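You operate a simulated robot arm through the tools that you are given. There is no shell and no other tool.

You run a simulated robot arm. Do the job below in one go: nothing can be reset, and whatever is moved stays where it is left.

JOB
Pull the black glide off the desk foot; brush and reglue the patch inside the ring.
Fine: glide down at the desk's edge beside the green one; old glue off first; brush and dabber back, glue pot shut; the glue is left to go tacky. Set down upright: fluff brush, dabber. A coat counts when it lies all over at full strength: go over it till it gets no stronger. What is to be rubbed or washed off counts as gone when no trace of it is left.
Where things are to end (x, y in the base frame): felt glide within 40 mm of [640, -480].

The check looks at the end state, three seconds after you hand in, the way a careful person would. Anything else that was tipped, shoved, dropped, spilled or broken makes it a failure.

ROBOT AND FRAMES
A 7-joint arm with a two-finger parallel gripper, fixed in place. Base frame: the origin is at the foot of the arm, x ahead of it, y to its left, z up; the work surface is at about z = 0. Lengths are in mm, angles in rad, forces in N, time in s.
With the tool pointing down near the work surface it reaches from about 260 to 680 mm from the base axis. Its first joint turns from -2.897 to 2.897 rad. Payload 2.5 kg.
Tool frame: the origin (TCP) lies between the finger pads and is the grasp point; the fingertips stand 30 mm ahead of it; z points along the fingers, y is the line along which they close. Largest opening 94 mm; finger width 28, thickness 10; the body of the gripper, 50 by 96 mm, starts 55 mm behind the TCP.
Orientation is that of the tool frame in the base frame, as a unit quaternion [x, y, z, w]. With the fingers straight down and closing along the base's y, the tool's x points along the base's -x, its y along +y and its z along -z.

CONTROLS
- The arm moves only by the tool jog_arm. Its argument "deltas" is a list of rows, each an object of numbers (a shift or turn left out is 0, a gripper value left out holds the last): "jaw": the opening, from 0 (shut) to 1 (fully open); "x", "y", "z": the shift along the base's x, y, z in units of 500 mm (1.0 is 500 mm); "rx", "ry", "rz": the turn, a rotation vector about the base's x, y, z in units of 120 degrees (1.0 is 120 degrees). In form: [{"jaw": .., "x": .., "y": .., "z": .., "rx": .., "ry": .., "rz": ..}, ...]. A call has 1 to 20 rows; each row is the pose to reach, as a shift and turn from the pose commanded when the call began. A call with a number of a shift or a turn outside -1 to 1 is refused whole. Each row takes 0.2 s and may step no farther than 50 mm and 0.15 rad from the row before; otherwise, or with a gripper value out of range, the whole call is refused. A pose out of reach is approached as far as the arm can. The call stops where the force on the tool passes 70 N (or 10 N more than at its start, if that is more) or the arm is blocked; 0.2 s more then pass. Each finger travels about 72 mm/s and halts on what it meets, pressing with about 44 N; the grip force reading is that of the motor and also rises with nothing between the fingers. The clock runs only during rows and for 0.2 s after the last one: add rows that repeat a pose to give the fingers time. The reply holds the time, the measured pose of the TCP, the force on the tool along the base axes, the opening and the grip force, in the units named above and with some noise, with the torque about the TCP (base axes, N m) and any sound that the robot's microphone picked up.
- Cameras (640 x 400 px; columns grow to the right, rows downward): "scene" is fixed at [220.1, -501, 802.9]; the picture's right is [0.60, -0.80, 0.00], its down [-0.69, -0.52, -0.50] and it looks along [0.40, 0.30, -0.87] (base axes); focal length 329 px, centre (320, 200). "wrist" rides on the gripper at [76, 14, -102] in the tool frame; the picture's right is [-0.18, 0.98, 0.00], its down [-0.75, -0.14, -0.64] and it looks along [-0.63, -0.12, 0.77] (tool axes); focal length 243 px, centre (320, 200). There is no depth. A picture from a camera that has moved, and an enlarged one, comes with that camera's place and axes in the base frame and with its lens.
- capture(camera): a new picture of that camera. The clock stands still meanwhile.
- enlarge(camera, box): a new picture of the part [left, top, right, bottom] of that camera's present view, enlarged. The clock stands still meanwhile.
- hand_in(): hands the job in; it is judged then, once.

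Places have to be worked out from the pictures, the camera data and where the tool is seen. Open the gripper and draw the arm clear of the work before you hand the job in, unless the task says otherwise.

The tools are called after "Call:" by a JSON object that holds its "api" and its "payload". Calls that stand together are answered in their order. jog_arm: Moves the arm, as the interface text tells. Its arguments: {"type":"object","properties":{"deltas":{"type":"array"}},"required":["deltas"]} The other tools are called the same way: capture (camera) takes a picture; enlarge (camera, box) takes an enlarged picture of a part of a camera's view; hand_in () hands the job in.

At the start:

```text
time_s: 0.0
tool_pos: [465.5, -131.6, 357.1]
tcp_rot: [0.0, 1.0, 0.0, 0.0]
ft_force: [-0.5, -0.1, 0.0]
wrist_torque: [-0.01, 0.0, -0.02]
gripper_width: 93.8
grasp_force: 0.0
```

scene: 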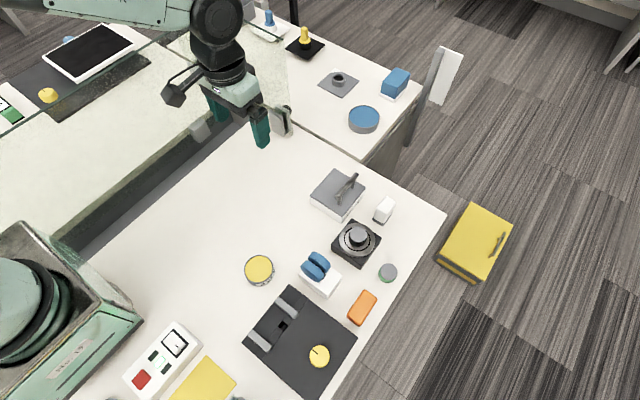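
wrist: 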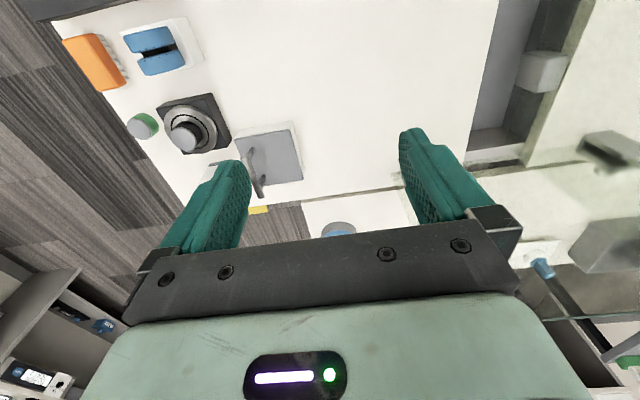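

I start by looking closer at the scene to identify the desk foot, glide, brush, dabber and glue pot.

Call:
{"api": "enlarge", "payload": {"camera": "scene", "box": [290, 150, 450, 250]}}

Call:
{"api": "enlarge", "payload": {"camera": "scene", "box": [230, 240, 400, 400]}}

Call:
{"api": "enlarge", "payload": {"camera": "scene", "box": [240, 0, 470, 150]}}

Call:
{"api": "enlarge", "payload": {"camera": "wrist", "box": [60, 10, 320, 220]}}

```text
4.00 times, centred on (370, 200) of scene
camera zoom: at [220.1, -501.0, 802.9], right [0.6, -0.8, 0.0], down [-0.69, -0.52, -0.5], along [0.4, 0.3, -0.87], focal length 1317 px, centre (120, 200)
```

zoom: 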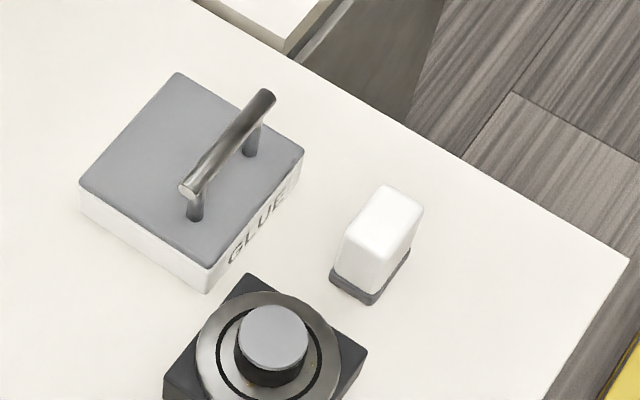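

```text
2.50 times, centred on (315, 320) of scene
camera zoom: at [220.1, -501.0, 802.9], right [0.6, -0.8, 0.0], down [-0.69, -0.52, -0.5], along [0.4, 0.3, -0.87], focal length 823 px, centre (332, -100)
```

zoom: 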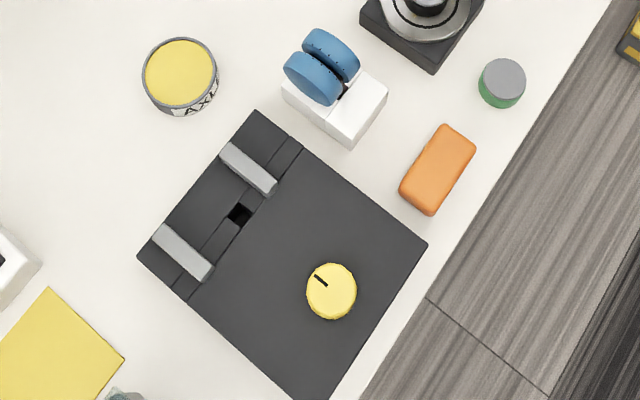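

```text
2.67 times, centred on (355, 75) of scene
camera zoom: at [220.1, -501.0, 802.9], right [0.6, -0.8, 0.0], down [-0.69, -0.52, -0.5], along [0.4, 0.3, -0.87], focal length 878 px, centre (227, 533)
```

zoom: 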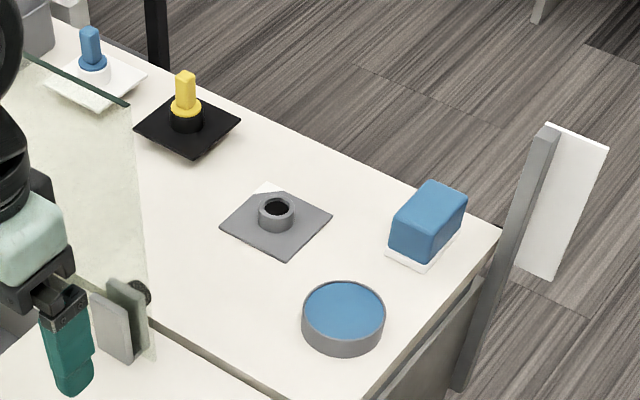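

```text
1.90 times, centred on (190, 115) of wrist
camera zoom: at [390.5, -118.4, 460.1], right [0.18, 0.98, 0.0], down [0.75, -0.14, 0.64], along [0.63, -0.12, -0.77], focal length 462 px, centre (568, 362)
```

zoom: 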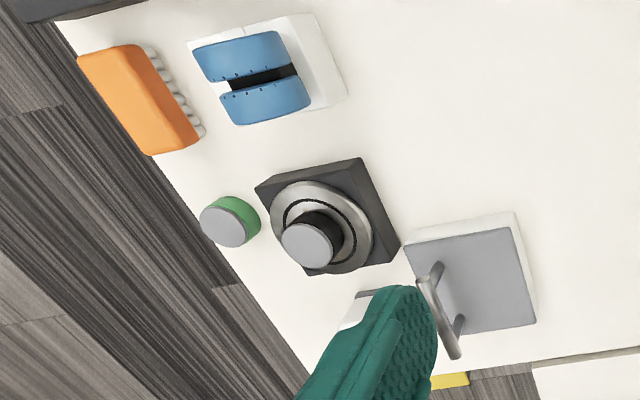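

The black glide seems to sit on the dark foot inside a steel ring, orange brush to the left of it, glue pot with a bar-handled lid and a white block (likely the dabber) to the right. I look at the rest of the surroundings for obstacles (glass panel) and at finer details.

Call:
{"api": "enlarge", "payload": {"camera": "scene", "box": [0, 0, 320, 200]}}

Call:
{"api": "enlarge", "payload": {"camera": "scene", "box": [0, 200, 320, 400]}}

Call:
{"api": "enlarge", "payload": {"camera": "scene", "box": [325, 210, 405, 260]}}

Call:
{"api": "enlarge", "payload": {"camera": "wrist", "box": [400, 0, 640, 150]}}

```text
2.00 times, centred on (160, 100) of scene
camera zoom: at [220.1, -501.0, 802.9], right [0.6, -0.8, 0.0], down [-0.69, -0.52, -0.5], along [0.4, 0.3, -0.87], focal length 658 px, centre (640, 400)
```

zoom: 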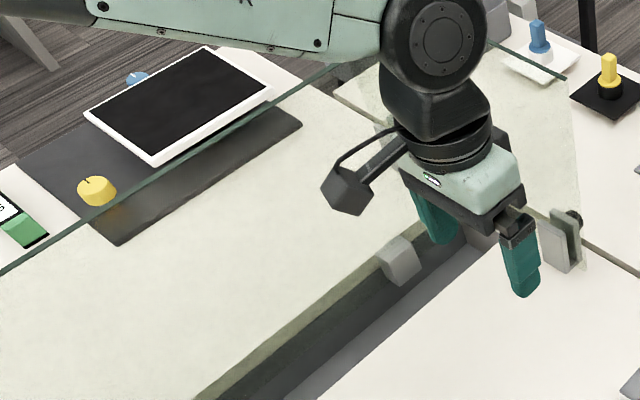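

```text
2.00 times, centred on (160, 300) of scene
camera zoom: at [220.1, -501.0, 802.9], right [0.6, -0.8, 0.0], down [-0.69, -0.52, -0.5], along [0.4, 0.3, -0.87], focal length 658 px, centre (640, 0)
```

zoom: 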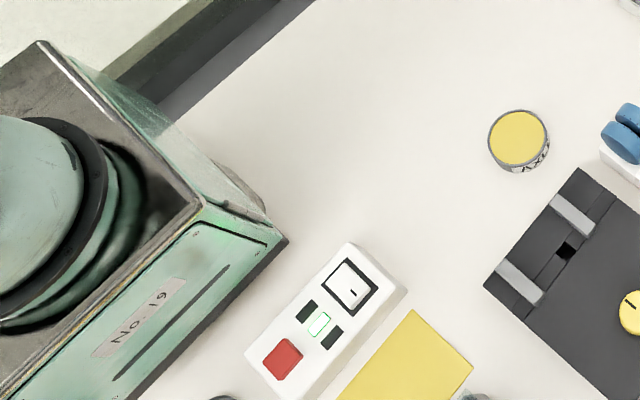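

```text
8.00 times, centred on (365, 235) of scene
camera zoom: at [220.1, -501.0, 802.9], right [0.6, -0.8, 0.0], down [-0.69, -0.52, -0.5], along [0.4, 0.3, -0.87], focal length 2634 px, centre (-40, -80)
```

zoom: 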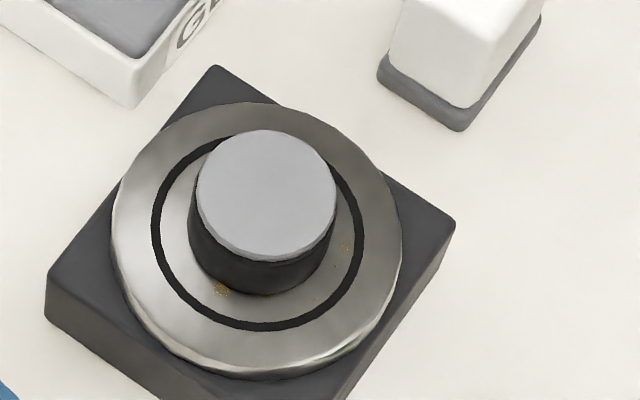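

```text
2.67 times, centred on (520, 75) of wrist
camera zoom: at [390.5, -118.4, 460.1], right [0.18, 0.98, 0.0], down [0.75, -0.14, 0.64], along [0.63, -0.12, -0.77], focal length 647 px, centre (-213, 533)
```

zoom: 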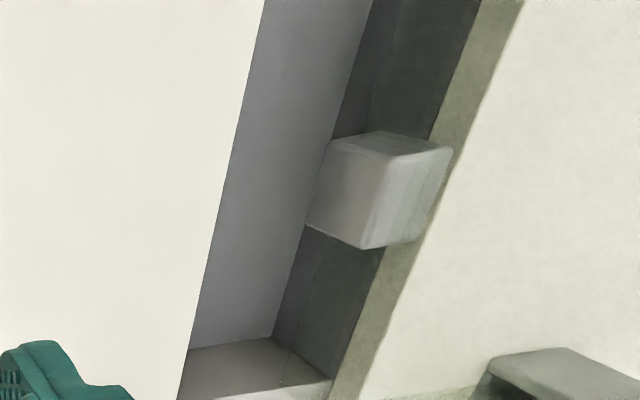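

Surroundings understood: I keep on this side of the glass (y well below 0). I move the wrist camera to look at the foot, brush and dabber more closely.

Call:
{"api": "jog_arm", "payload": {"deltas": [{"x": -0.036, "y": -0.0717, "z": -0.037}, {"x": -0.0733, "y": -0.1433, "z": -0.074}, {"x": -0.11, "y": -0.215, "z": -0.111}, {"x": -0.1467, "y": -0.2867, "z": -0.148}, {"x": -0.1833, "y": -0.3583, "z": -0.185}, {"x": -0.22, "y": -0.43, "z": -0.222}, {"x": -0.22, "y": -0.43, "z": -0.222}]}}

Call:
{"api": "capture", "payload": {"camera": "wrist"}}

Call:
{"api": "capture", "payload": {"camera": "scene"}}

```text
time_s: 1.6
tool_pos: [356.2, -347.4, 248.0]
tcp_rot: [0.0, 1.0, 0.0, 0.0]
ft_force: [0.5, -0.1, -0.4]
wrist_torque: [-0.06, 0.01, -0.02]
gripper_width: 94.0
grasp_force: 0.0
```

```text
taken
camera wrist: at [280.2, -333.8, 349.5], right [0.18, 0.98, 0.0], down [0.75, -0.14, 0.64], along [0.63, -0.12, -0.77], focal length 243 px, centre (320, 200)
```

wrist: 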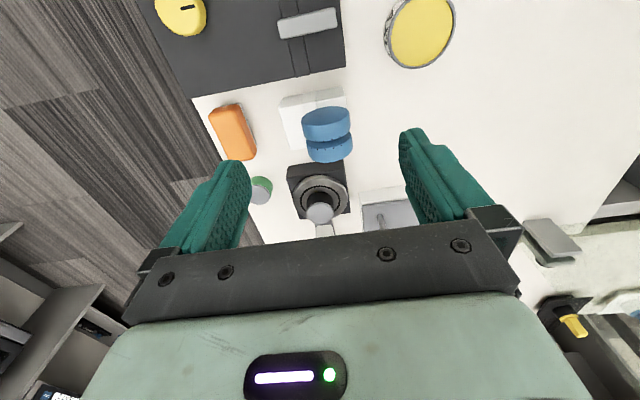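

```text
taken
```

scene: 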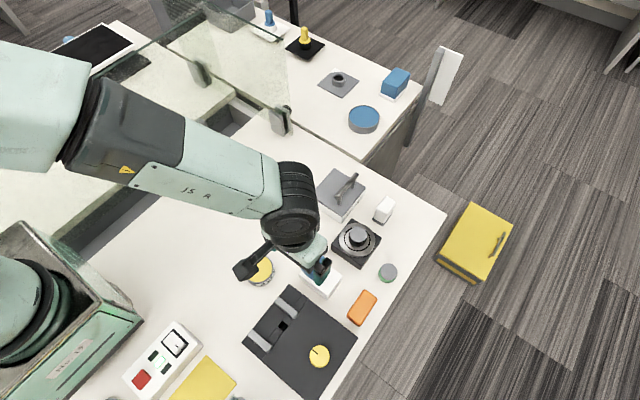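

The foot is visible past the fingers; I enlarge the wrist view for details.

Call:
{"api": "enlarge", "payload": {"camera": "wrist", "box": [200, 80, 420, 240]}}

Call:
{"api": "enlarge", "payload": {"camera": "wrist", "box": [280, 150, 360, 240]}}

```text
2.50 times, centred on (310, 160) of wrist
camera zoom: at [280.2, -333.8, 349.5], right [0.18, 0.98, 0.0], down [0.75, -0.14, 0.64], along [0.63, -0.12, -0.77], focal length 606 px, centre (345, 300)
```

zoom: 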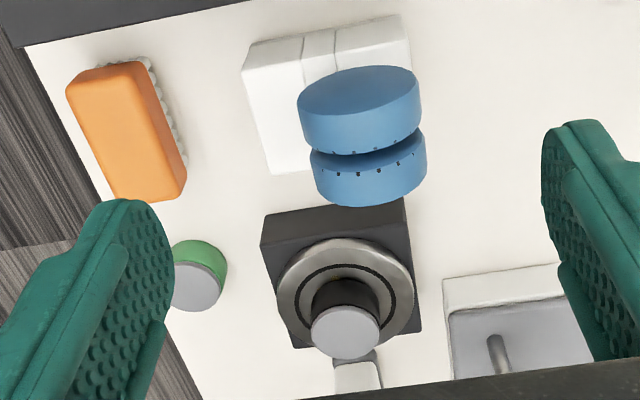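

```text
4.44 times, centred on (320, 195) of wrist
camera zoom: at [280.2, -333.8, 349.5], right [0.18, 0.98, 0.0], down [0.75, -0.14, 0.64], along [0.63, -0.12, -0.77], focal length 1078 px, centre (320, 222)
```

zoom: 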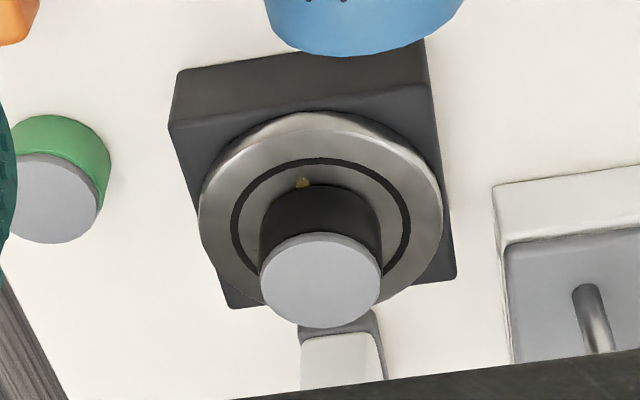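

Foot centre is around (535, -380), disc top z≈36, glide top z≈72. Now I take a closer look at the glue pot and dabber.

Call:
{"api": "jog_arm", "payload": {"deltas": [{"x": 0.075, "y": 0.053}, {"x": 0.15, "y": 0.106}, {"x": 0.225, "y": 0.16}, {"x": 0.3, "y": 0.213, "z": -0.05}, {"x": 0.3, "y": 0.213, "z": -0.1}, {"x": 0.3, "y": 0.213, "z": -0.1}]}}

Call:
{"api": "capture", "payload": {"camera": "wrist"}}

Call:
{"api": "enlarge", "payload": {"camera": "wrist", "box": [200, 80, 420, 240]}}

```text
refused: row 4 steps farther than a row can; nothing moved
```

```text
taken
camera wrist: at [280.2, -333.8, 349.5], right [0.18, 0.98, 0.0], down [0.75, -0.14, 0.64], along [0.63, -0.12, -0.77], focal length 243 px, centre (320, 200)
```

wrist: 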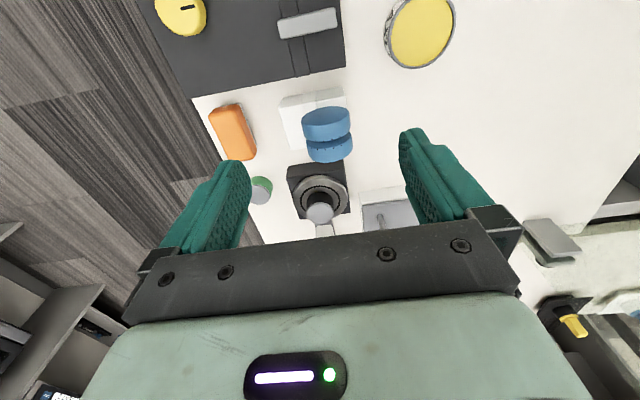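

```text
2.50 times, centred on (310, 160) of wrist
camera zoom: at [280.2, -333.8, 349.5], right [0.18, 0.98, 0.0], down [0.75, -0.14, 0.64], along [0.63, -0.12, -0.77], focal length 606 px, centre (345, 300)
```

zoom: 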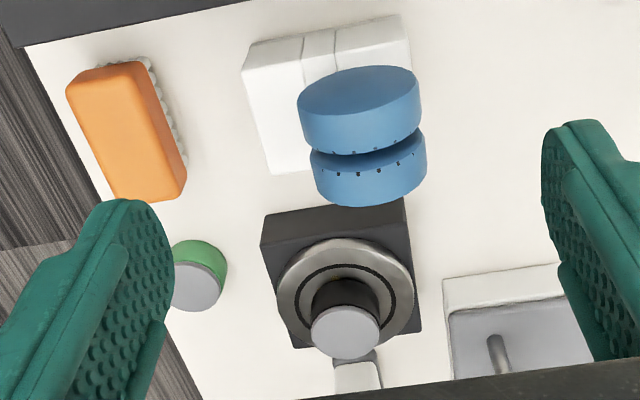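

The step was too big for one row; I redo it in smaller rows.

Call:
{"api": "jog_arm", "payload": {"deltas": [{"x": 0.07, "y": 0.05}, {"x": 0.14, "y": 0.1}, {"x": 0.21, "y": 0.15}, {"x": 0.27, "y": 0.19}, {"x": 0.3, "y": 0.213, "z": -0.05}, {"x": 0.3, "y": 0.213, "z": -0.11}, {"x": 0.3, "y": 0.213, "z": -0.11}]}}

Call:
{"api": "capture", "payload": {"camera": "wrist"}}

Call:
{"api": "enlarge", "payload": {"camera": "wrist", "box": [230, 80, 410, 240]}}

```text
time_s: 3.2
tool_pos: [507.0, -241.0, 191.8]
tcp_rot: [-0.001, 1.0, 0.0, 0.0]
ft_force: [0.7, 0.9, -0.7]
wrist_torque: [0.0, 0.0, -0.03]
gripper_width: 93.9
grasp_force: 0.1
```

```text
taken
camera wrist: at [431.2, -227.0, 294.4], right [0.18, 0.98, 0.0], down [0.75, -0.14, 0.64], along [0.63, -0.12, -0.77], focal length 243 px, centre (320, 200)
```

wrist: 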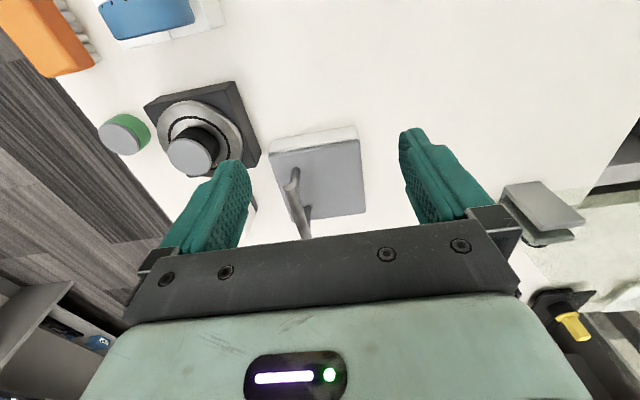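

```text
2.50 times, centred on (320, 160) of wrist
camera zoom: at [431.2, -227.0, 294.4], right [0.18, 0.98, 0.0], down [0.75, -0.14, 0.64], along [0.63, -0.12, -0.77], focal length 606 px, centre (320, 300)
```

zoom: 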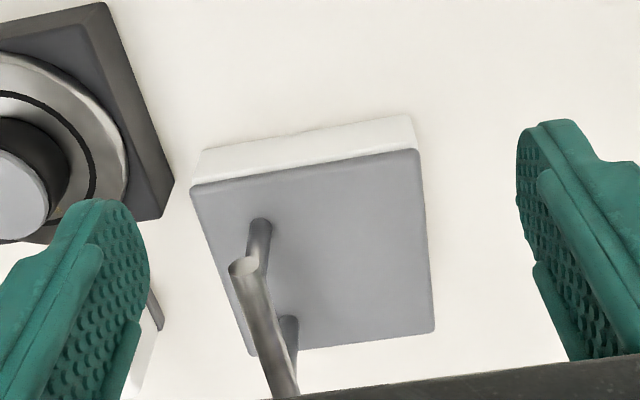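

The lid handle is offset toward the -y side at z≈92. I check the pot for a hinge and the dabber and brush details in the scene view now.

Call:
{"api": "enlarge", "payload": {"camera": "scene", "box": [300, 160, 380, 225]}}

Call:
{"api": "enlarge", "payload": {"camera": "scene", "box": [360, 180, 420, 240]}}

Call:
{"api": "enlarge", "payload": {"camera": "scene", "box": [335, 255, 405, 335]}}

Call:
{"api": "enlarge", "payload": {"camera": "wrist", "box": [0, 0, 250, 190]}}

```text
6.15 times, centred on (340, 192) of scene
camera zoom: at [220.1, -501.0, 802.9], right [0.6, -0.8, 0.0], down [-0.69, -0.52, -0.5], along [0.4, 0.3, -0.87], focal length 2026 px, centre (197, 246)
```

zoom: 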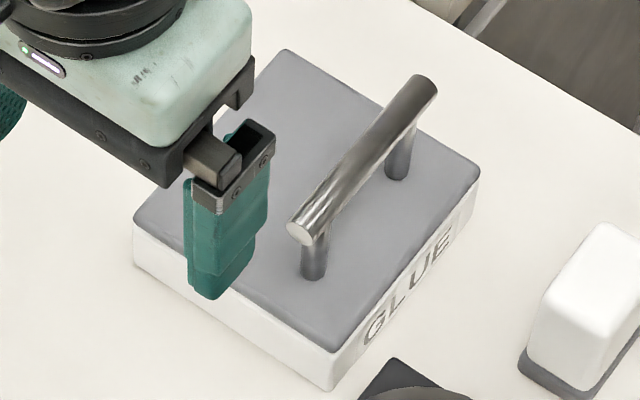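

```text
6.67 times, centred on (390, 210) of scene
camera zoom: at [220.1, -501.0, 802.9], right [0.6, -0.8, 0.0], down [-0.69, -0.52, -0.5], along [0.4, 0.3, -0.87], focal length 2195 px, centre (-147, 133)
```

zoom: 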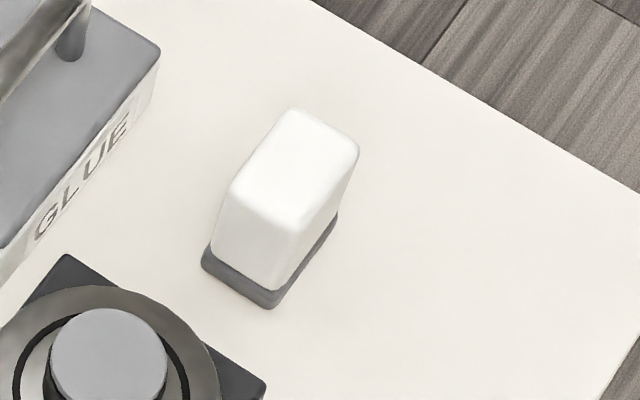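

```text
5.00 times, centred on (370, 295) of scene
camera zoom: at [220.1, -501.0, 802.9], right [0.6, -0.8, 0.0], down [-0.69, -0.52, -0.5], along [0.4, 0.3, -0.87], focal length 1646 px, centre (70, -275)
```

zoom: 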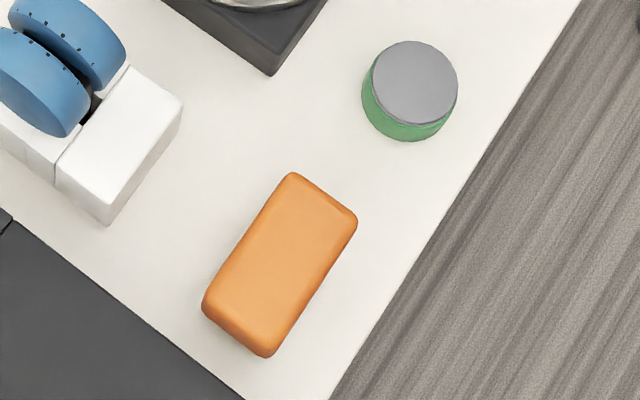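

```text
2.11 times, centred on (125, 95) of wrist
camera zoom: at [431.2, -227.0, 294.4], right [0.18, 0.98, 0.0], down [0.75, -0.14, 0.64], along [0.63, -0.12, -0.77], focal length 511 px, centre (730, 421)
```

zoom: 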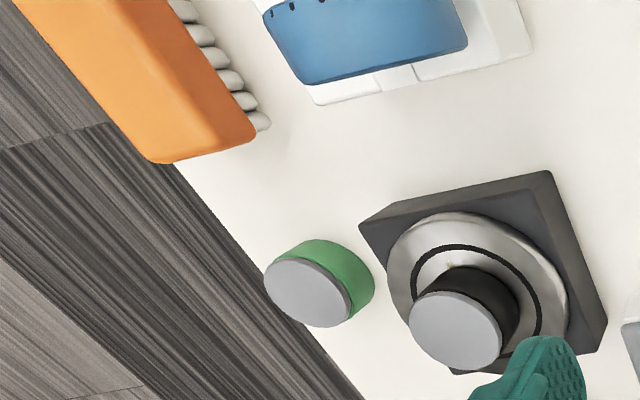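

Dabber is axis-aligned at about (654, -390), brush at about (406, -480) lying along x, all can be gripped closing along y. The far places need the tool tilted outwards, so I test the reach with a 30° tilt about y, high above the target.

Call:
{"api": "jog_arm", "payload": {"deltas": [{"x": 0.035, "y": -0.0733, "z": -0.0, "ry": -0.0417}, {"x": 0.07, "y": -0.1467, "z": -0.0, "ry": -0.0833}, {"x": 0.105, "y": -0.22, "z": -0.02, "ry": -0.125}, {"x": 0.14, "y": -0.2933, "z": -0.04, "ry": -0.1667}, {"x": 0.175, "y": -0.3667, "z": -0.06, "ry": -0.2083}, {"x": 0.209, "y": -0.44, "z": -0.082, "ry": -0.25}, {"x": 0.209, "y": -0.44, "z": -0.082, "ry": -0.25}]}}

Call:
{"api": "capture", "payload": {"camera": "wrist"}}

Call:
{"api": "capture", "payload": {"camera": "scene"}}

```text
time_s: 4.8
tool_pos: [611.2, -460.2, 151.0]
tcp_rot: [0.0, 0.966, -0.001, 0.259]
ft_force: [0.2, -0.6, -0.1]
wrist_torque: [-0.01, -0.01, 0.01]
gripper_width: 94.0
grasp_force: 0.0
```

```text
taken
camera wrist: at [494.5, -446.5, 201.7], right [0.16, 0.98, 0.09], down [0.33, -0.14, 0.93], along [0.93, -0.12, -0.35], focal length 243 px, centre (320, 200)
```

wrist: 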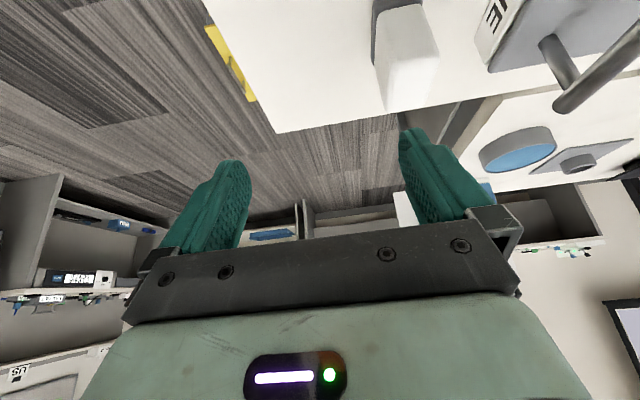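

```text
taken
```

scene: 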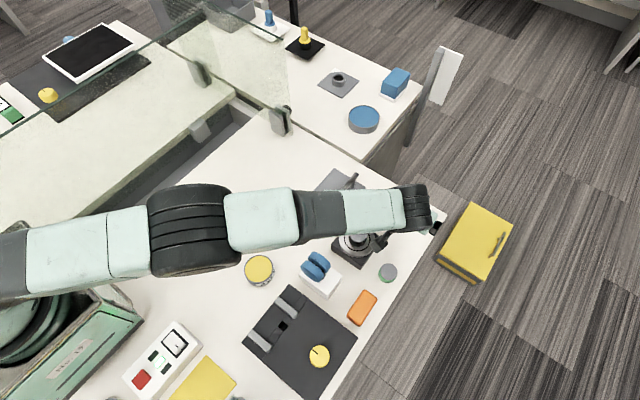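

The 30° tilt reaches this spot fine. I narrow the jaws and lower there to check that the low pose is reachable too.

Call:
{"api": "jog_arm", "payload": {"deltas": [{"jaw": 0.6}, {"jaw": 0.6, "z": -0.06}, {"jaw": 0.6, "z": -0.12}, {"jaw": 0.6, "z": -0.18}, {"jaw": 0.6, "z": -0.18}]}}

Call:
{"api": "enlarge", "payload": {"camera": "scene", "box": [340, 180, 460, 300]}}

```text
time_s: 6.0
tool_pos: [610.9, -459.7, 60.5]
tcp_rot: [0.0, 0.966, 0.0, 0.258]
ft_force: [-0.3, 0.4, 0.4]
wrist_torque: [-0.05, 0.0, 0.01]
gripper_width: 56.3
grasp_force: 0.0
```

```text
3.33 times, centred on (400, 240) of scene
camera zoom: at [220.1, -501.0, 802.9], right [0.6, -0.8, 0.0], down [-0.69, -0.52, -0.5], along [0.4, 0.3, -0.87], focal length 1097 px, centre (53, 67)
```

zoom: 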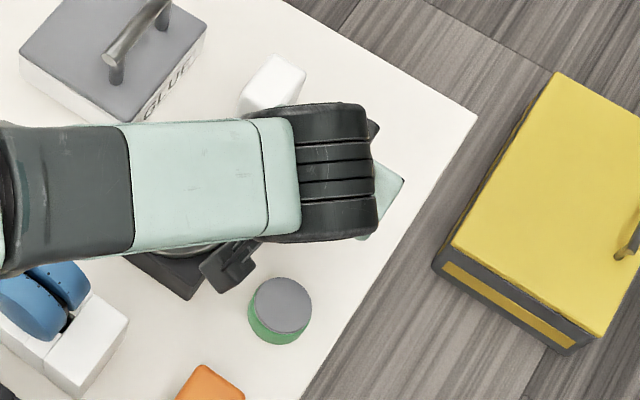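

Low reach is fine. Now I lift, open the jaws and go over the glide with the same tilt for a closer look.

Call:
{"api": "jog_arm", "payload": {"deltas": [{"jaw": 0.6, "z": 0.09}, {"jaw": 0.6, "z": 0.18}, {"jaw": 0.75, "x": -0.056, "y": 0.053, "z": 0.18}, {"jaw": 0.75, "x": -0.112, "y": 0.106, "z": 0.18}, {"jaw": 0.75, "x": -0.168, "y": 0.159, "z": 0.18}, {"jaw": 0.75, "x": -0.168, "y": 0.159, "z": 0.14}, {"jaw": 0.75, "x": -0.168, "y": 0.159, "z": 0.14}]}}

Call:
{"api": "capture", "payload": {"camera": "wrist"}}

Call:
{"api": "enlarge", "payload": {"camera": "scene", "box": [310, 180, 420, 280]}}

```text
time_s: 7.6
tool_pos: [527.0, -381.1, 130.3]
tcp_rot: [0.001, 0.966, 0.0, 0.259]
ft_force: [0.8, 0.6, -0.4]
wrist_torque: [0.01, 0.03, 0.0]
gripper_width: 70.5
grasp_force: 0.1
```

```text
taken
camera wrist: at [410.3, -367.5, 180.8], right [0.16, 0.98, 0.09], down [0.33, -0.14, 0.93], along [0.93, -0.12, -0.35], focal length 243 px, centre (320, 200)
```

wrist: 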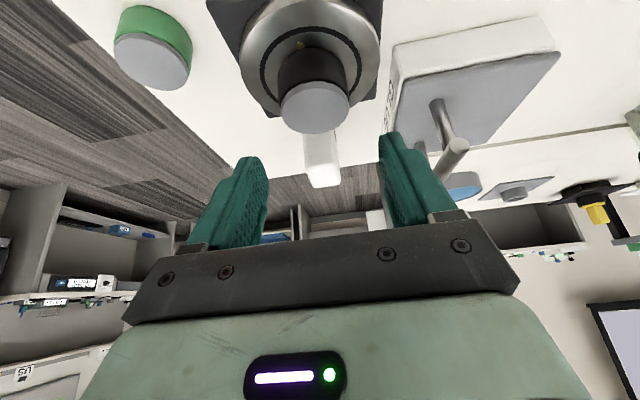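

```text
4.00 times, centred on (365, 230) of scene
camera zoom: at [220.1, -501.0, 802.9], right [0.6, -0.8, 0.0], down [-0.69, -0.52, -0.5], along [0.4, 0.3, -0.87], focal length 1317 px, centre (140, 80)
```

zoom: 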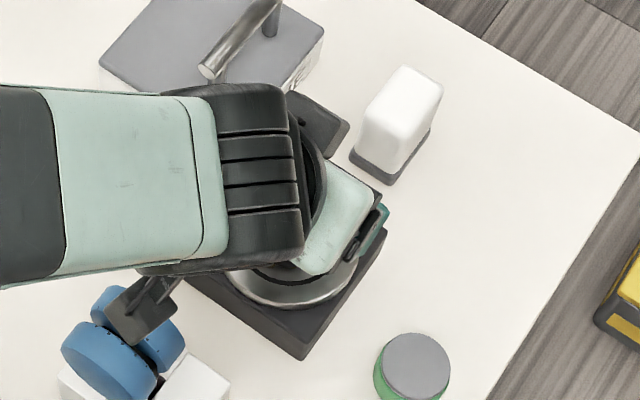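

The glide is at about (533, -381, top 72). With 30° tilt the camera box would come close to the blue-wheeled gadget, so I check whether 20° tilt still reaches the set-down spot.

Call:
{"api": "jog_arm", "payload": {"deltas": [{"jaw": 0.6, "x": 0.05, "y": -0.05, "z": 0.04, "ry": 0.03}, {"jaw": 0.6, "x": 0.11, "y": -0.11, "z": 0.04, "ry": 0.06}, {"jaw": 0.6, "x": 0.178, "y": -0.165, "z": 0.04, "ry": 0.0833}, {"jaw": 0.6, "x": 0.178, "y": -0.165, "z": -0.04, "ry": 0.0833}, {"jaw": 0.6, "x": 0.178, "y": -0.165, "z": -0.12, "ry": 0.0833}, {"jaw": 0.6, "x": 0.178, "y": -0.165, "z": -0.15, "ry": 0.0833}, {"jaw": 0.6, "x": 0.178, "y": -0.165, "z": -0.15, "ry": 0.0833}]}}

```text
time_s: 9.2
tool_pos: [601.7, -456.5, 57.8]
tcp_rot: [0.0, 0.985, 0.0, 0.174]
ft_force: [0.5, 0.0, 0.1]
wrist_torque: [0.0, -0.02, 0.01]
gripper_width: 56.4
grasp_force: 0.1
out of reach, approached as far as the arm can: row 3, 4, 5, 6, 7
```

At 20° the arm tops out at r≈755 there, so ~25–30° is needed. Before going low near the foot I want the height of the blue-wheeled gadget, so I back off and view it at a low angle.

Call:
{"api": "jog_arm", "payload": {"deltas": [{"x": -0.02, "y": 0.01, "z": 0.08}, {"x": -0.05, "y": 0.026, "z": 0.17}, {"x": -0.13, "y": 0.06, "z": 0.2, "ry": -0.02}, {"x": -0.22, "y": 0.09, "z": 0.22, "ry": -0.04}, {"x": -0.31, "y": 0.12, "z": 0.24, "ry": -0.0833}, {"x": -0.4, "y": 0.16, "z": 0.25, "ry": -0.0833}, {"x": -0.48, "y": 0.2, "z": 0.25, "ry": -0.0833}, {"x": -0.55, "y": 0.238, "z": 0.25, "ry": -0.0833}, {"x": -0.55, "y": 0.238, "z": 0.25, "ry": -0.0833}]}}

Call:
{"api": "capture", "payload": {"camera": "wrist"}}

Call:
{"api": "enlarge", "payload": {"camera": "wrist", "box": [220, 0, 420, 200]}}

```text
time_s: 11.2
tool_pos: [327.4, -336.2, 183.5]
tcp_rot: [0.0, 0.966, 0.0, 0.26]
ft_force: [0.4, -0.2, 0.1]
wrist_torque: [-0.02, 0.02, 0.01]
gripper_width: 56.4
grasp_force: 0.2
```

```text
taken
camera wrist: at [210.8, -322.9, 233.9], right [0.16, 0.98, 0.09], down [0.33, -0.14, 0.93], along [0.93, -0.12, -0.35], focal length 243 px, centre (320, 200)
```

wrist: 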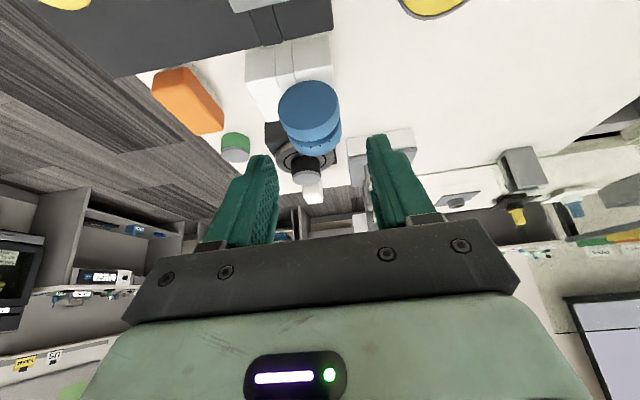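

```text
2.00 times, centred on (320, 100) of wrist
camera zoom: at [210.8, -322.9, 233.9], right [0.16, 0.98, 0.09], down [0.33, -0.14, 0.93], along [0.93, -0.12, -0.35], focal length 485 px, centre (320, 400)
```

zoom: 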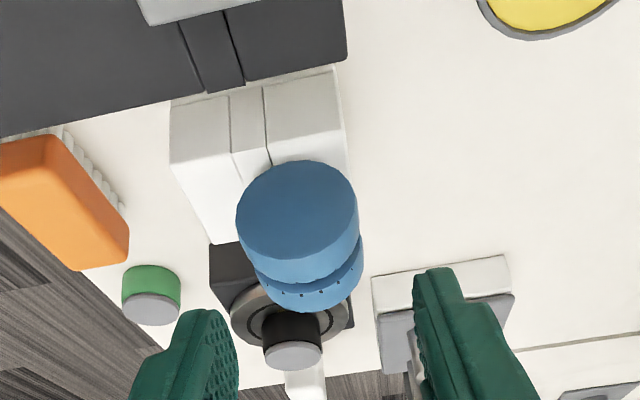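

The wheels top out at z≈107, so I must keep the camera box off them: I turn the hand to yaw -50° with 25° outward tilt, which puts the camera beside the gadget. I go above the glide in that attitude and check alignment.

Call:
{"api": "jog_arm", "payload": {"deltas": [{"jaw": 0.75, "x": 0.0576, "y": -0.0112, "rx": 0.0026, "ry": 0.0056, "rz": -0.0595}, {"jaw": 0.75, "x": 0.1153, "y": -0.0223, "rx": 0.0052, "ry": 0.0111, "rz": -0.119}, {"jaw": 0.75, "x": 0.1729, "y": -0.0335, "rx": 0.0078, "ry": 0.0167, "rz": -0.1785}, {"jaw": 0.75, "x": 0.2305, "y": -0.0447, "rx": 0.0104, "ry": 0.0223, "rz": -0.2379}, {"jaw": 0.75, "x": 0.2881, "y": -0.0559, "rx": 0.013, "ry": 0.0279, "rz": -0.2974}, {"jaw": 0.75, "x": 0.3458, "y": -0.067, "rx": 0.0156, "ry": 0.0334, "rz": -0.3569}, {"jaw": 0.75, "x": 0.4034, "y": -0.0782, "rx": 0.0182, "ry": 0.039, "rz": -0.4164}, {"jaw": 0.75, "x": 0.4034, "y": -0.0782, "z": -0.06, "rx": 0.0182, "ry": 0.039, "rz": -0.4164}, {"jaw": 0.75, "x": 0.4034, "y": -0.0782, "z": -0.09, "rx": 0.0182, "ry": 0.039, "rz": -0.4164}, {"jaw": 0.75, "x": 0.4034, "y": -0.0782, "z": -0.09, "rx": 0.0182, "ry": 0.039, "rz": -0.4164}]}}

Call:
{"api": "capture", "payload": {"camera": "wrist"}}

Call:
{"api": "enlarge", "payload": {"camera": "scene", "box": [290, 170, 430, 290]}}

```text
time_s: 13.4
tool_pos: [529.3, -376.0, 137.6]
tcp_rot: [0.413, 0.885, -0.092, 0.196]
ft_force: [-0.9, 0.7, -0.1]
wrist_torque: [0.02, 0.02, 0.01]
gripper_width: 70.3
grasp_force: 0.1
```

```text
taken
camera wrist: at [468.3, -280.7, 198.9], right [0.86, 0.5, 0.08], down [0.16, -0.41, 0.9], along [0.49, -0.76, -0.43], focal length 243 px, centre (320, 200)
```

wrist: 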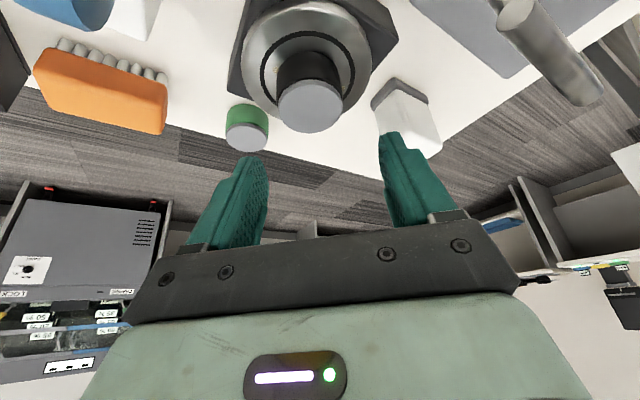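

```text
3.33 times, centred on (360, 230) of scene
camera zoom: at [220.1, -501.0, 802.9], right [0.6, -0.8, 0.0], down [-0.69, -0.52, -0.5], along [0.4, 0.3, -0.87], focal length 1097 px, centre (187, 100)
```

zoom: 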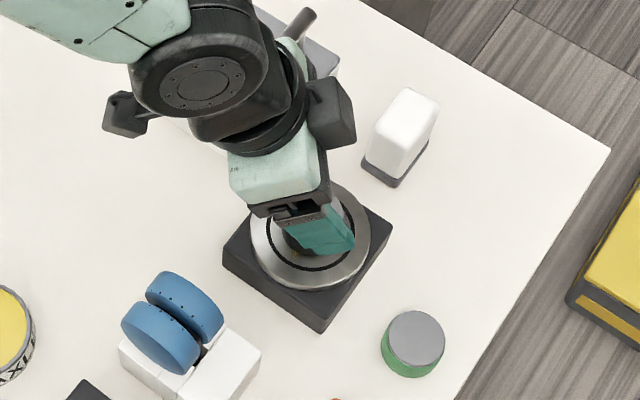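

Glide sits 0.7 mm off the tool's mid-plane, so I descend vertically to z≈73 and check the force before closing.

Call:
{"api": "jog_arm", "payload": {"deltas": [{"z": -0.04}, {"z": -0.08}, {"z": -0.11}, {"z": -0.122}, {"z": -0.13}, {"z": -0.13}]}}

Call:
{"api": "capture", "payload": {"camera": "wrist"}}

Call:
{"api": "enlarge", "payload": {"camera": "scene", "box": [310, 190, 400, 280]}}

```text
time_s: 14.4
tool_pos: [529.5, -375.3, 83.6]
tcp_rot: [0.413, 0.885, -0.091, 0.196]
ft_force: [-10.6, 7.5, 17.3]
wrist_torque: [0.15, 0.49, -0.11]
gripper_width: 70.4
grasp_force: 0.2
stopped in row 5: the force on the tool passed its limit at 92 N (the readings are from after the stop); the commanded pose is now the measured one
```

```text
taken
camera wrist: at [468.1, -280.4, 144.2], right [0.86, 0.5, 0.08], down [0.16, -0.41, 0.9], along [0.49, -0.76, -0.43], focal length 243 px, centre (320, 200)
```

wrist: 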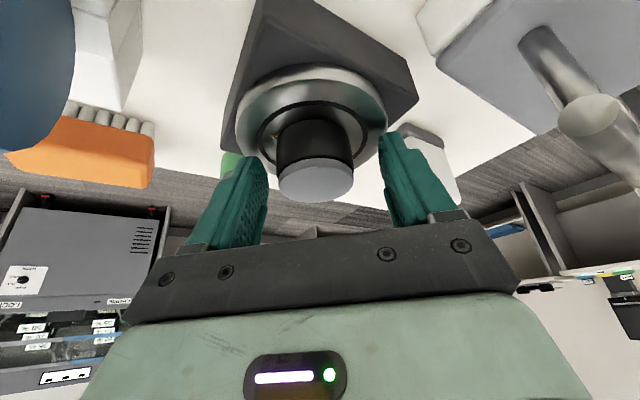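

```text
4.44 times, centred on (355, 235) of scene
camera zoom: at [220.1, -501.0, 802.9], right [0.6, -0.8, 0.0], down [-0.69, -0.52, -0.5], along [0.4, 0.3, -0.87], focal length 1463 px, centre (164, 44)
```

zoom: 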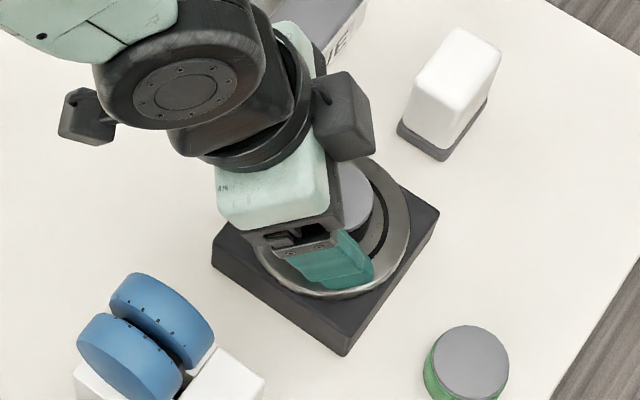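

The fingertips touched the disc at about z=50 (so disc top is ~50, glide ~27 tall like the green one); nothing looks shifted. I raise 3 mm, centre slightly, and close on the glide.

Call:
{"api": "jog_arm", "payload": {"deltas": [{"jaw": 0.75, "z": 0.006}, {"jaw": 0.75, "x": -0.0074, "y": 0.0042, "z": 0.006}, {"jaw": 0.0, "x": -0.0074, "y": 0.0042, "z": 0.006}, {"jaw": 0.0, "x": -0.0074, "y": 0.0042, "z": 0.006}, {"jaw": 0.0, "x": -0.0074, "y": 0.0042, "z": 0.006}, {"jaw": 0.0, "x": -0.0074, "y": 0.0042, "z": 0.006}]}}

Call:
{"api": "capture", "payload": {"camera": "wrist"}}

```text
time_s: 15.8
tool_pos: [525.1, -371.8, 85.0]
tcp_rot: [0.411, 0.886, -0.09, 0.195]
ft_force: [-0.1, 0.1, -0.8]
wrist_torque: [0.02, -0.01, -0.02]
gripper_width: 41.7
grasp_force: 43.6
heard: snap
```

```text
taken
camera wrist: at [464.9, -277.5, 146.3], right [0.86, 0.51, 0.08], down [0.16, -0.41, 0.9], along [0.49, -0.76, -0.43], focal length 243 px, centre (320, 200)
```

wrist: 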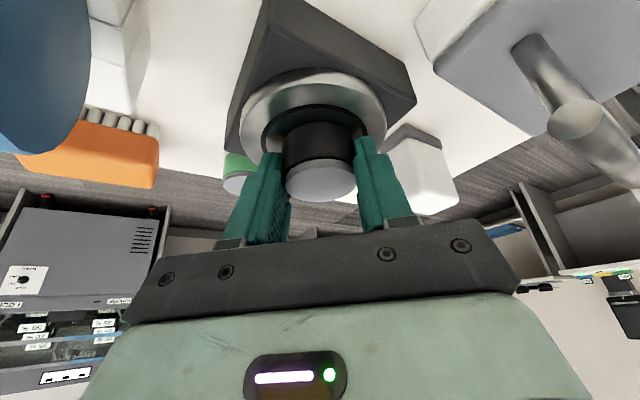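

The jaws hold something 41.7 mm wide at 44 N and a snap was heard, so the glide probably let go. I lift gently and look.

Call:
{"api": "jog_arm", "payload": {"deltas": [{"jaw": 0.0, "z": 0.01}, {"jaw": 0.0, "z": 0.02}, {"jaw": 0.0, "z": 0.04}, {"jaw": 0.0, "z": 0.08}, {"jaw": 0.0, "z": 0.12}, {"jaw": 0.0, "z": 0.12}]}}

Call:
{"api": "capture", "payload": {"camera": "wrist"}}

Call:
{"api": "enlarge", "payload": {"camera": "scene", "box": [310, 190, 400, 280]}}

```text
time_s: 17.2
tool_pos: [524.1, -373.5, 146.3]
tcp_rot: [0.413, 0.885, -0.091, 0.196]
ft_force: [-1.0, 0.1, -0.9]
wrist_torque: [-0.03, 0.02, 0.01]
gripper_width: 41.3
grasp_force: 43.5
```

```text
taken
camera wrist: at [464.2, -278.5, 206.5], right [0.86, 0.5, 0.08], down [0.16, -0.41, 0.9], along [0.48, -0.76, -0.43], focal length 243 px, centre (320, 200)
```

wrist: 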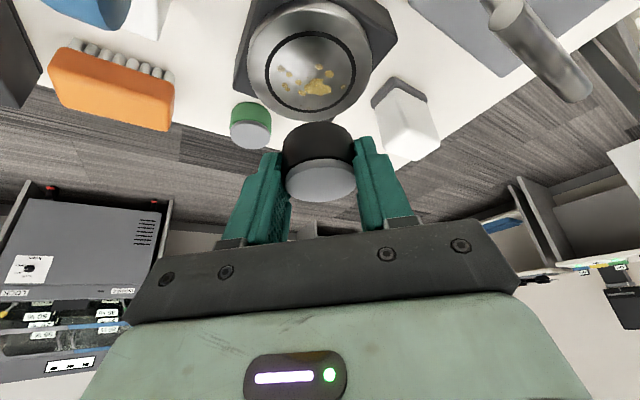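

```text
4.44 times, centred on (355, 235) of scene
camera zoom: at [220.1, -501.0, 802.9], right [0.6, -0.8, 0.0], down [-0.69, -0.52, -0.5], along [0.4, 0.3, -0.87], focal length 1463 px, centre (164, 44)
```

zoom: 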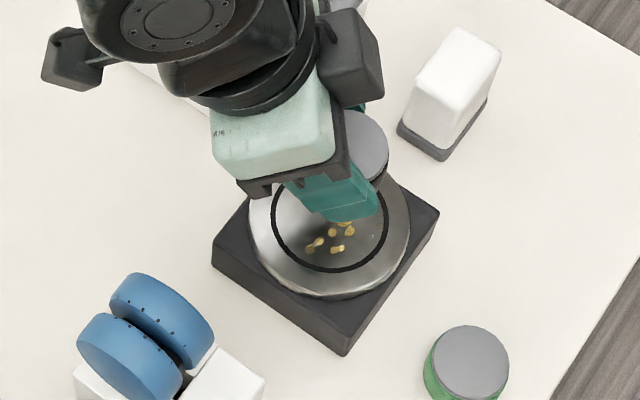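

The glide is off, showing yellow old glue lumps inside the ring. I carry the glide to above the set-down spot and lower part way.

Call:
{"api": "jog_arm", "payload": {"deltas": [{"jaw": 0.0, "x": 0.0456, "y": -0.0444}, {"jaw": 0.0, "x": 0.0912, "y": -0.0888}, {"jaw": 0.0, "x": 0.1368, "y": -0.1332}, {"jaw": 0.0, "x": 0.1824, "y": -0.1776}, {"jaw": 0.0, "x": 0.1824, "y": -0.1776, "z": -0.07}, {"jaw": 0.0, "x": 0.1824, "y": -0.1776, "z": -0.14}, {"jaw": 0.0, "x": 0.1824, "y": -0.1776, "z": -0.18}, {"jaw": 0.0, "x": 0.1824, "y": -0.1776, "z": -0.19}, {"jaw": 0.0, "x": 0.1824, "y": -0.1776, "z": -0.19}]}}

Call:
{"api": "capture", "payload": {"camera": "wrist"}}

Call:
{"api": "enlarge", "payload": {"camera": "scene", "box": [340, 180, 460, 300]}}

```text
time_s: 19.2
tool_pos: [616.0, -462.2, 50.4]
tcp_rot: [0.413, 0.885, -0.091, 0.196]
ft_force: [1.2, 0.5, 0.0]
wrist_torque: [0.01, 0.03, 0.02]
gripper_width: 41.3
grasp_force: 44.1
```

```text
taken
camera wrist: at [555.7, -367.3, 111.4], right [0.86, 0.5, 0.08], down [0.16, -0.41, 0.9], along [0.49, -0.76, -0.43], focal length 243 px, centre (320, 200)
```

wrist: 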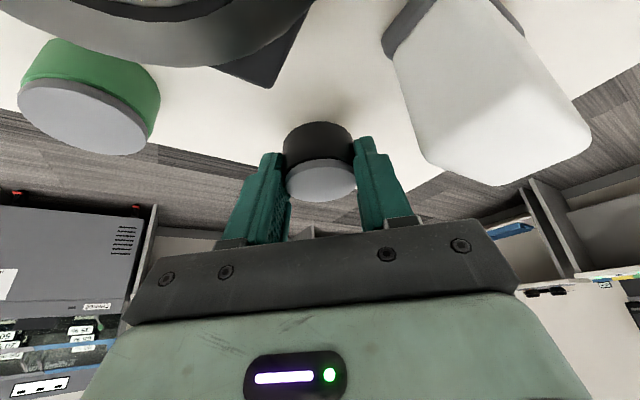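

```text
3.33 times, centred on (400, 240) of scene
camera zoom: at [220.1, -501.0, 802.9], right [0.6, -0.8, 0.0], down [-0.69, -0.52, -0.5], along [0.4, 0.3, -0.87], focal length 1097 px, centre (53, 67)
```

zoom: 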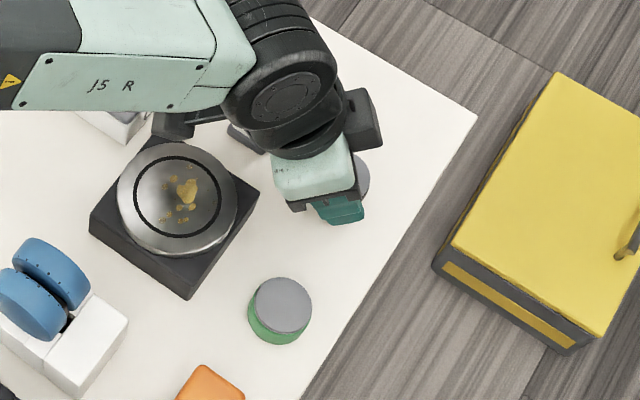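

Pose reached with clearance. I lower in small steps toward the desk, expecting contact at TCP z≈36.

Call:
{"api": "jog_arm", "payload": {"deltas": [{"jaw": 0.0, "z": -0.01}, {"jaw": 0.0, "z": -0.02}, {"jaw": 0.0, "z": -0.025}, {"jaw": 0.0, "z": -0.027}, {"jaw": 0.0, "z": -0.027}]}}

```text
time_s: 20.4
tool_pos: [615.7, -461.9, 37.8]
tcp_rot: [0.413, 0.885, -0.091, 0.195]
ft_force: [-0.5, 0.4, 0.1]
wrist_torque: [0.02, 0.01, 0.0]
gripper_width: 41.5
grasp_force: 44.2
```

No contact yet at z≈38; I go on in 0.5–1 mm steps.

Call:
{"api": "jog_arm", "payload": {"deltas": [{"jaw": 0.0, "z": -0.0015}, {"jaw": 0.0, "z": -0.003}, {"jaw": 0.0, "z": -0.004}, {"jaw": 0.0, "z": -0.004}]}}

Call:
{"api": "enlarge", "payload": {"camera": "wrist", "box": [250, 80, 390, 220]}}

```text
time_s: 21.4
tool_pos: [616.5, -461.8, 34.3]
tcp_rot: [0.412, 0.885, -0.091, 0.196]
ft_force: [0.1, -0.9, 0.5]
wrist_torque: [0.0, 0.05, 0.04]
gripper_width: 41.3
grasp_force: 43.7
```

```text
2.86 times, centred on (320, 150) of wrist
camera zoom: at [555.6, -367.2, 96.0], right [0.86, 0.5, 0.08], down [0.16, -0.41, 0.9], along [0.49, -0.76, -0.43], focal length 693 px, centre (320, 343)
```

zoom: 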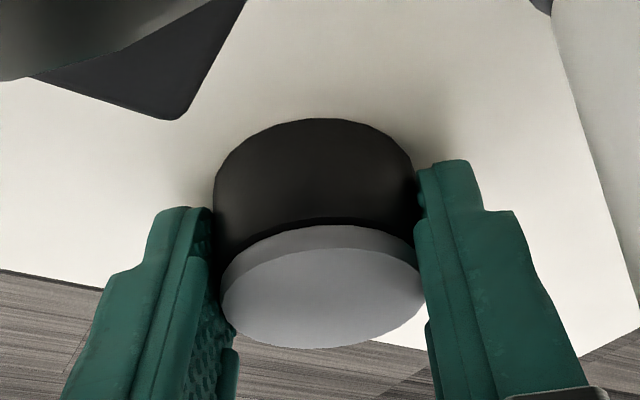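

Nearly touching. I continue in half-millimetre steps, watching the force.

Call:
{"api": "jog_arm", "payload": {"deltas": [{"jaw": 0.0, "z": -0.001}, {"jaw": 0.0, "z": -0.002}, {"jaw": 0.0, "z": -0.002}]}}

```text
time_s: 22.2
tool_pos: [617.4, -462.0, 35.1]
tcp_rot: [0.412, 0.885, -0.091, 0.197]
ft_force: [1.0, 1.2, 8.0]
wrist_torque: [0.04, -0.02, 0.02]
gripper_width: 41.5
grasp_force: 43.7
```

Contact with 8 N: the glide stands on the desk. I open the jaws a little and lift straight up.

Call:
{"api": "jog_arm", "payload": {"deltas": [{"jaw": 0.5}, {"jaw": 0.6}, {"jaw": 0.6}, {"jaw": 0.6, "z": 0.02}, {"jaw": 0.6, "z": 0.06}, {"jaw": 0.6, "z": 0.14}, {"jaw": 0.6, "z": 0.22}, {"jaw": 0.6, "z": 0.22}]}}

Call:
{"api": "capture", "payload": {"camera": "wrist"}}

Call:
{"api": "enlarge", "payload": {"camera": "scene", "box": [340, 180, 460, 300]}}

```text
time_s: 24.0
tool_pos: [615.6, -460.8, 144.1]
tcp_rot: [0.413, 0.885, -0.091, 0.195]
ft_force: [-0.1, -0.4, 0.2]
wrist_torque: [0.02, -0.01, -0.02]
gripper_width: 56.6
grasp_force: 0.0
```

```text
taken
camera wrist: at [554.7, -366.9, 205.7], right [0.86, 0.5, 0.08], down [0.16, -0.41, 0.9], along [0.49, -0.76, -0.43], focal length 243 px, centre (320, 200)
```

wrist: 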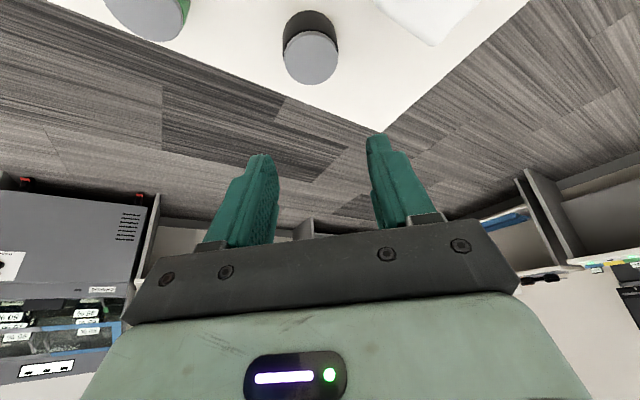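

```text
3.33 times, centred on (400, 240) of scene
camera zoom: at [220.1, -501.0, 802.9], right [0.6, -0.8, 0.0], down [-0.69, -0.52, -0.5], along [0.4, 0.3, -0.87], focal length 1097 px, centre (53, 67)
```

zoom: 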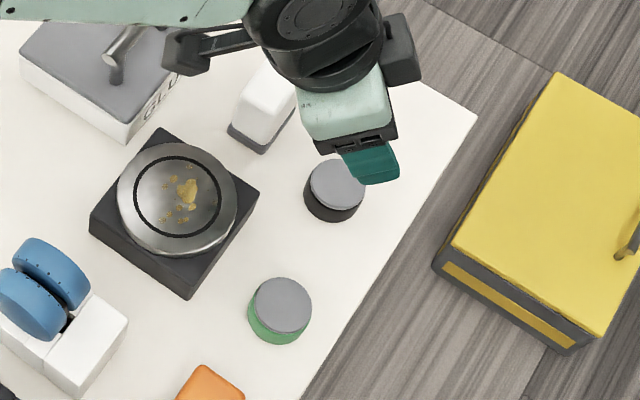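

The glide stands at about (624, -468), 20 mm from its spot, upright beside the green one. Next the brush: I move to view it, turning to yaw 0 with 15° tilt.

Call:
{"api": "jog_arm", "payload": {"deltas": [{"jaw": 0.75, "x": -0.0663, "y": -0.0023, "z": 0.0071, "rx": 0.0052, "ry": 0.0111, "rz": 0.0594}, {"jaw": 0.75, "x": -0.1326, "y": -0.0046, "z": 0.0143, "rx": 0.0104, "ry": 0.0223, "rz": 0.1187}, {"jaw": 0.75, "x": -0.1989, "y": -0.0069, "z": 0.0214, "rx": 0.0156, "ry": 0.0334, "rz": 0.1781}, {"jaw": 0.75, "x": -0.2651, "y": -0.0091, "z": 0.0286, "rx": 0.0208, "ry": 0.0446, "rz": 0.2375}, {"jaw": 0.75, "x": -0.3314, "y": -0.0114, "z": 0.0357, "rx": 0.026, "ry": 0.0557, "rz": 0.2969}, {"jaw": 0.75, "x": -0.3977, "y": -0.0137, "z": 0.0429, "rx": 0.0312, "ry": 0.0669, "rz": 0.3562}, {"jaw": 0.75, "x": -0.464, "y": -0.016, "z": 0.05, "rx": 0.0364, "ry": 0.078, "rz": 0.4156}, {"jaw": 0.75, "x": -0.464, "y": -0.016, "z": 0.05, "rx": 0.0364, "ry": 0.078, "rz": 0.4156}]}}

Call:
{"api": "capture", "payload": {"camera": "wrist"}}

Call:
{"api": "enlarge", "payload": {"camera": "scene", "box": [310, 190, 430, 310]}}

```text
time_s: 25.8
tool_pos: [384.3, -469.2, 170.0]
tcp_rot: [-0.002, 0.992, 0.0, 0.13]
ft_force: [0.0, -0.1, 0.0]
wrist_torque: [0.04, -0.03, 0.0]
gripper_width: 70.4
grasp_force: 0.1
```

```text
taken
camera wrist: at [284.5, -455.8, 248.9], right [0.18, 0.98, 0.05], down [0.56, -0.14, 0.81], along [0.81, -0.12, -0.58], focal length 243 px, centre (320, 200)
```

wrist: 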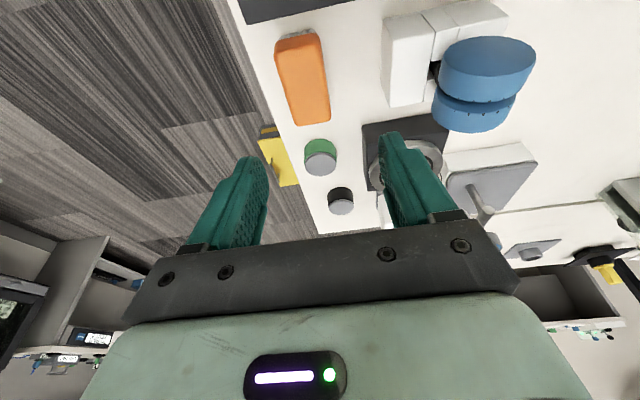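

```text
3.33 times, centred on (370, 250) of scene
camera zoom: at [220.1, -501.0, 802.9], right [0.6, -0.8, 0.0], down [-0.69, -0.52, -0.5], along [0.4, 0.3, -0.87], focal length 1097 px, centre (153, 33)
```

zoom: 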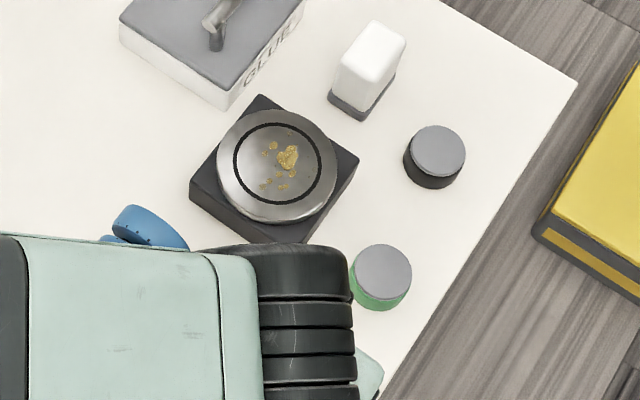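

I enlarge the brush in the wrist view to fix its position and height.

Call:
{"api": "enlarge", "payload": {"camera": "wrist", "box": [250, 10, 370, 140]}}

```text
3.08 times, centred on (310, 75) of wrist
camera zoom: at [284.5, -455.8, 248.9], right [0.18, 0.98, 0.05], down [0.56, -0.14, 0.81], along [0.81, -0.12, -0.58], focal length 746 px, centre (351, 585)
```

zoom: 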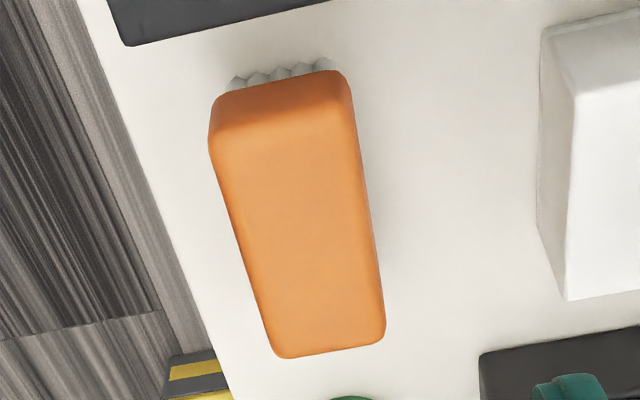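

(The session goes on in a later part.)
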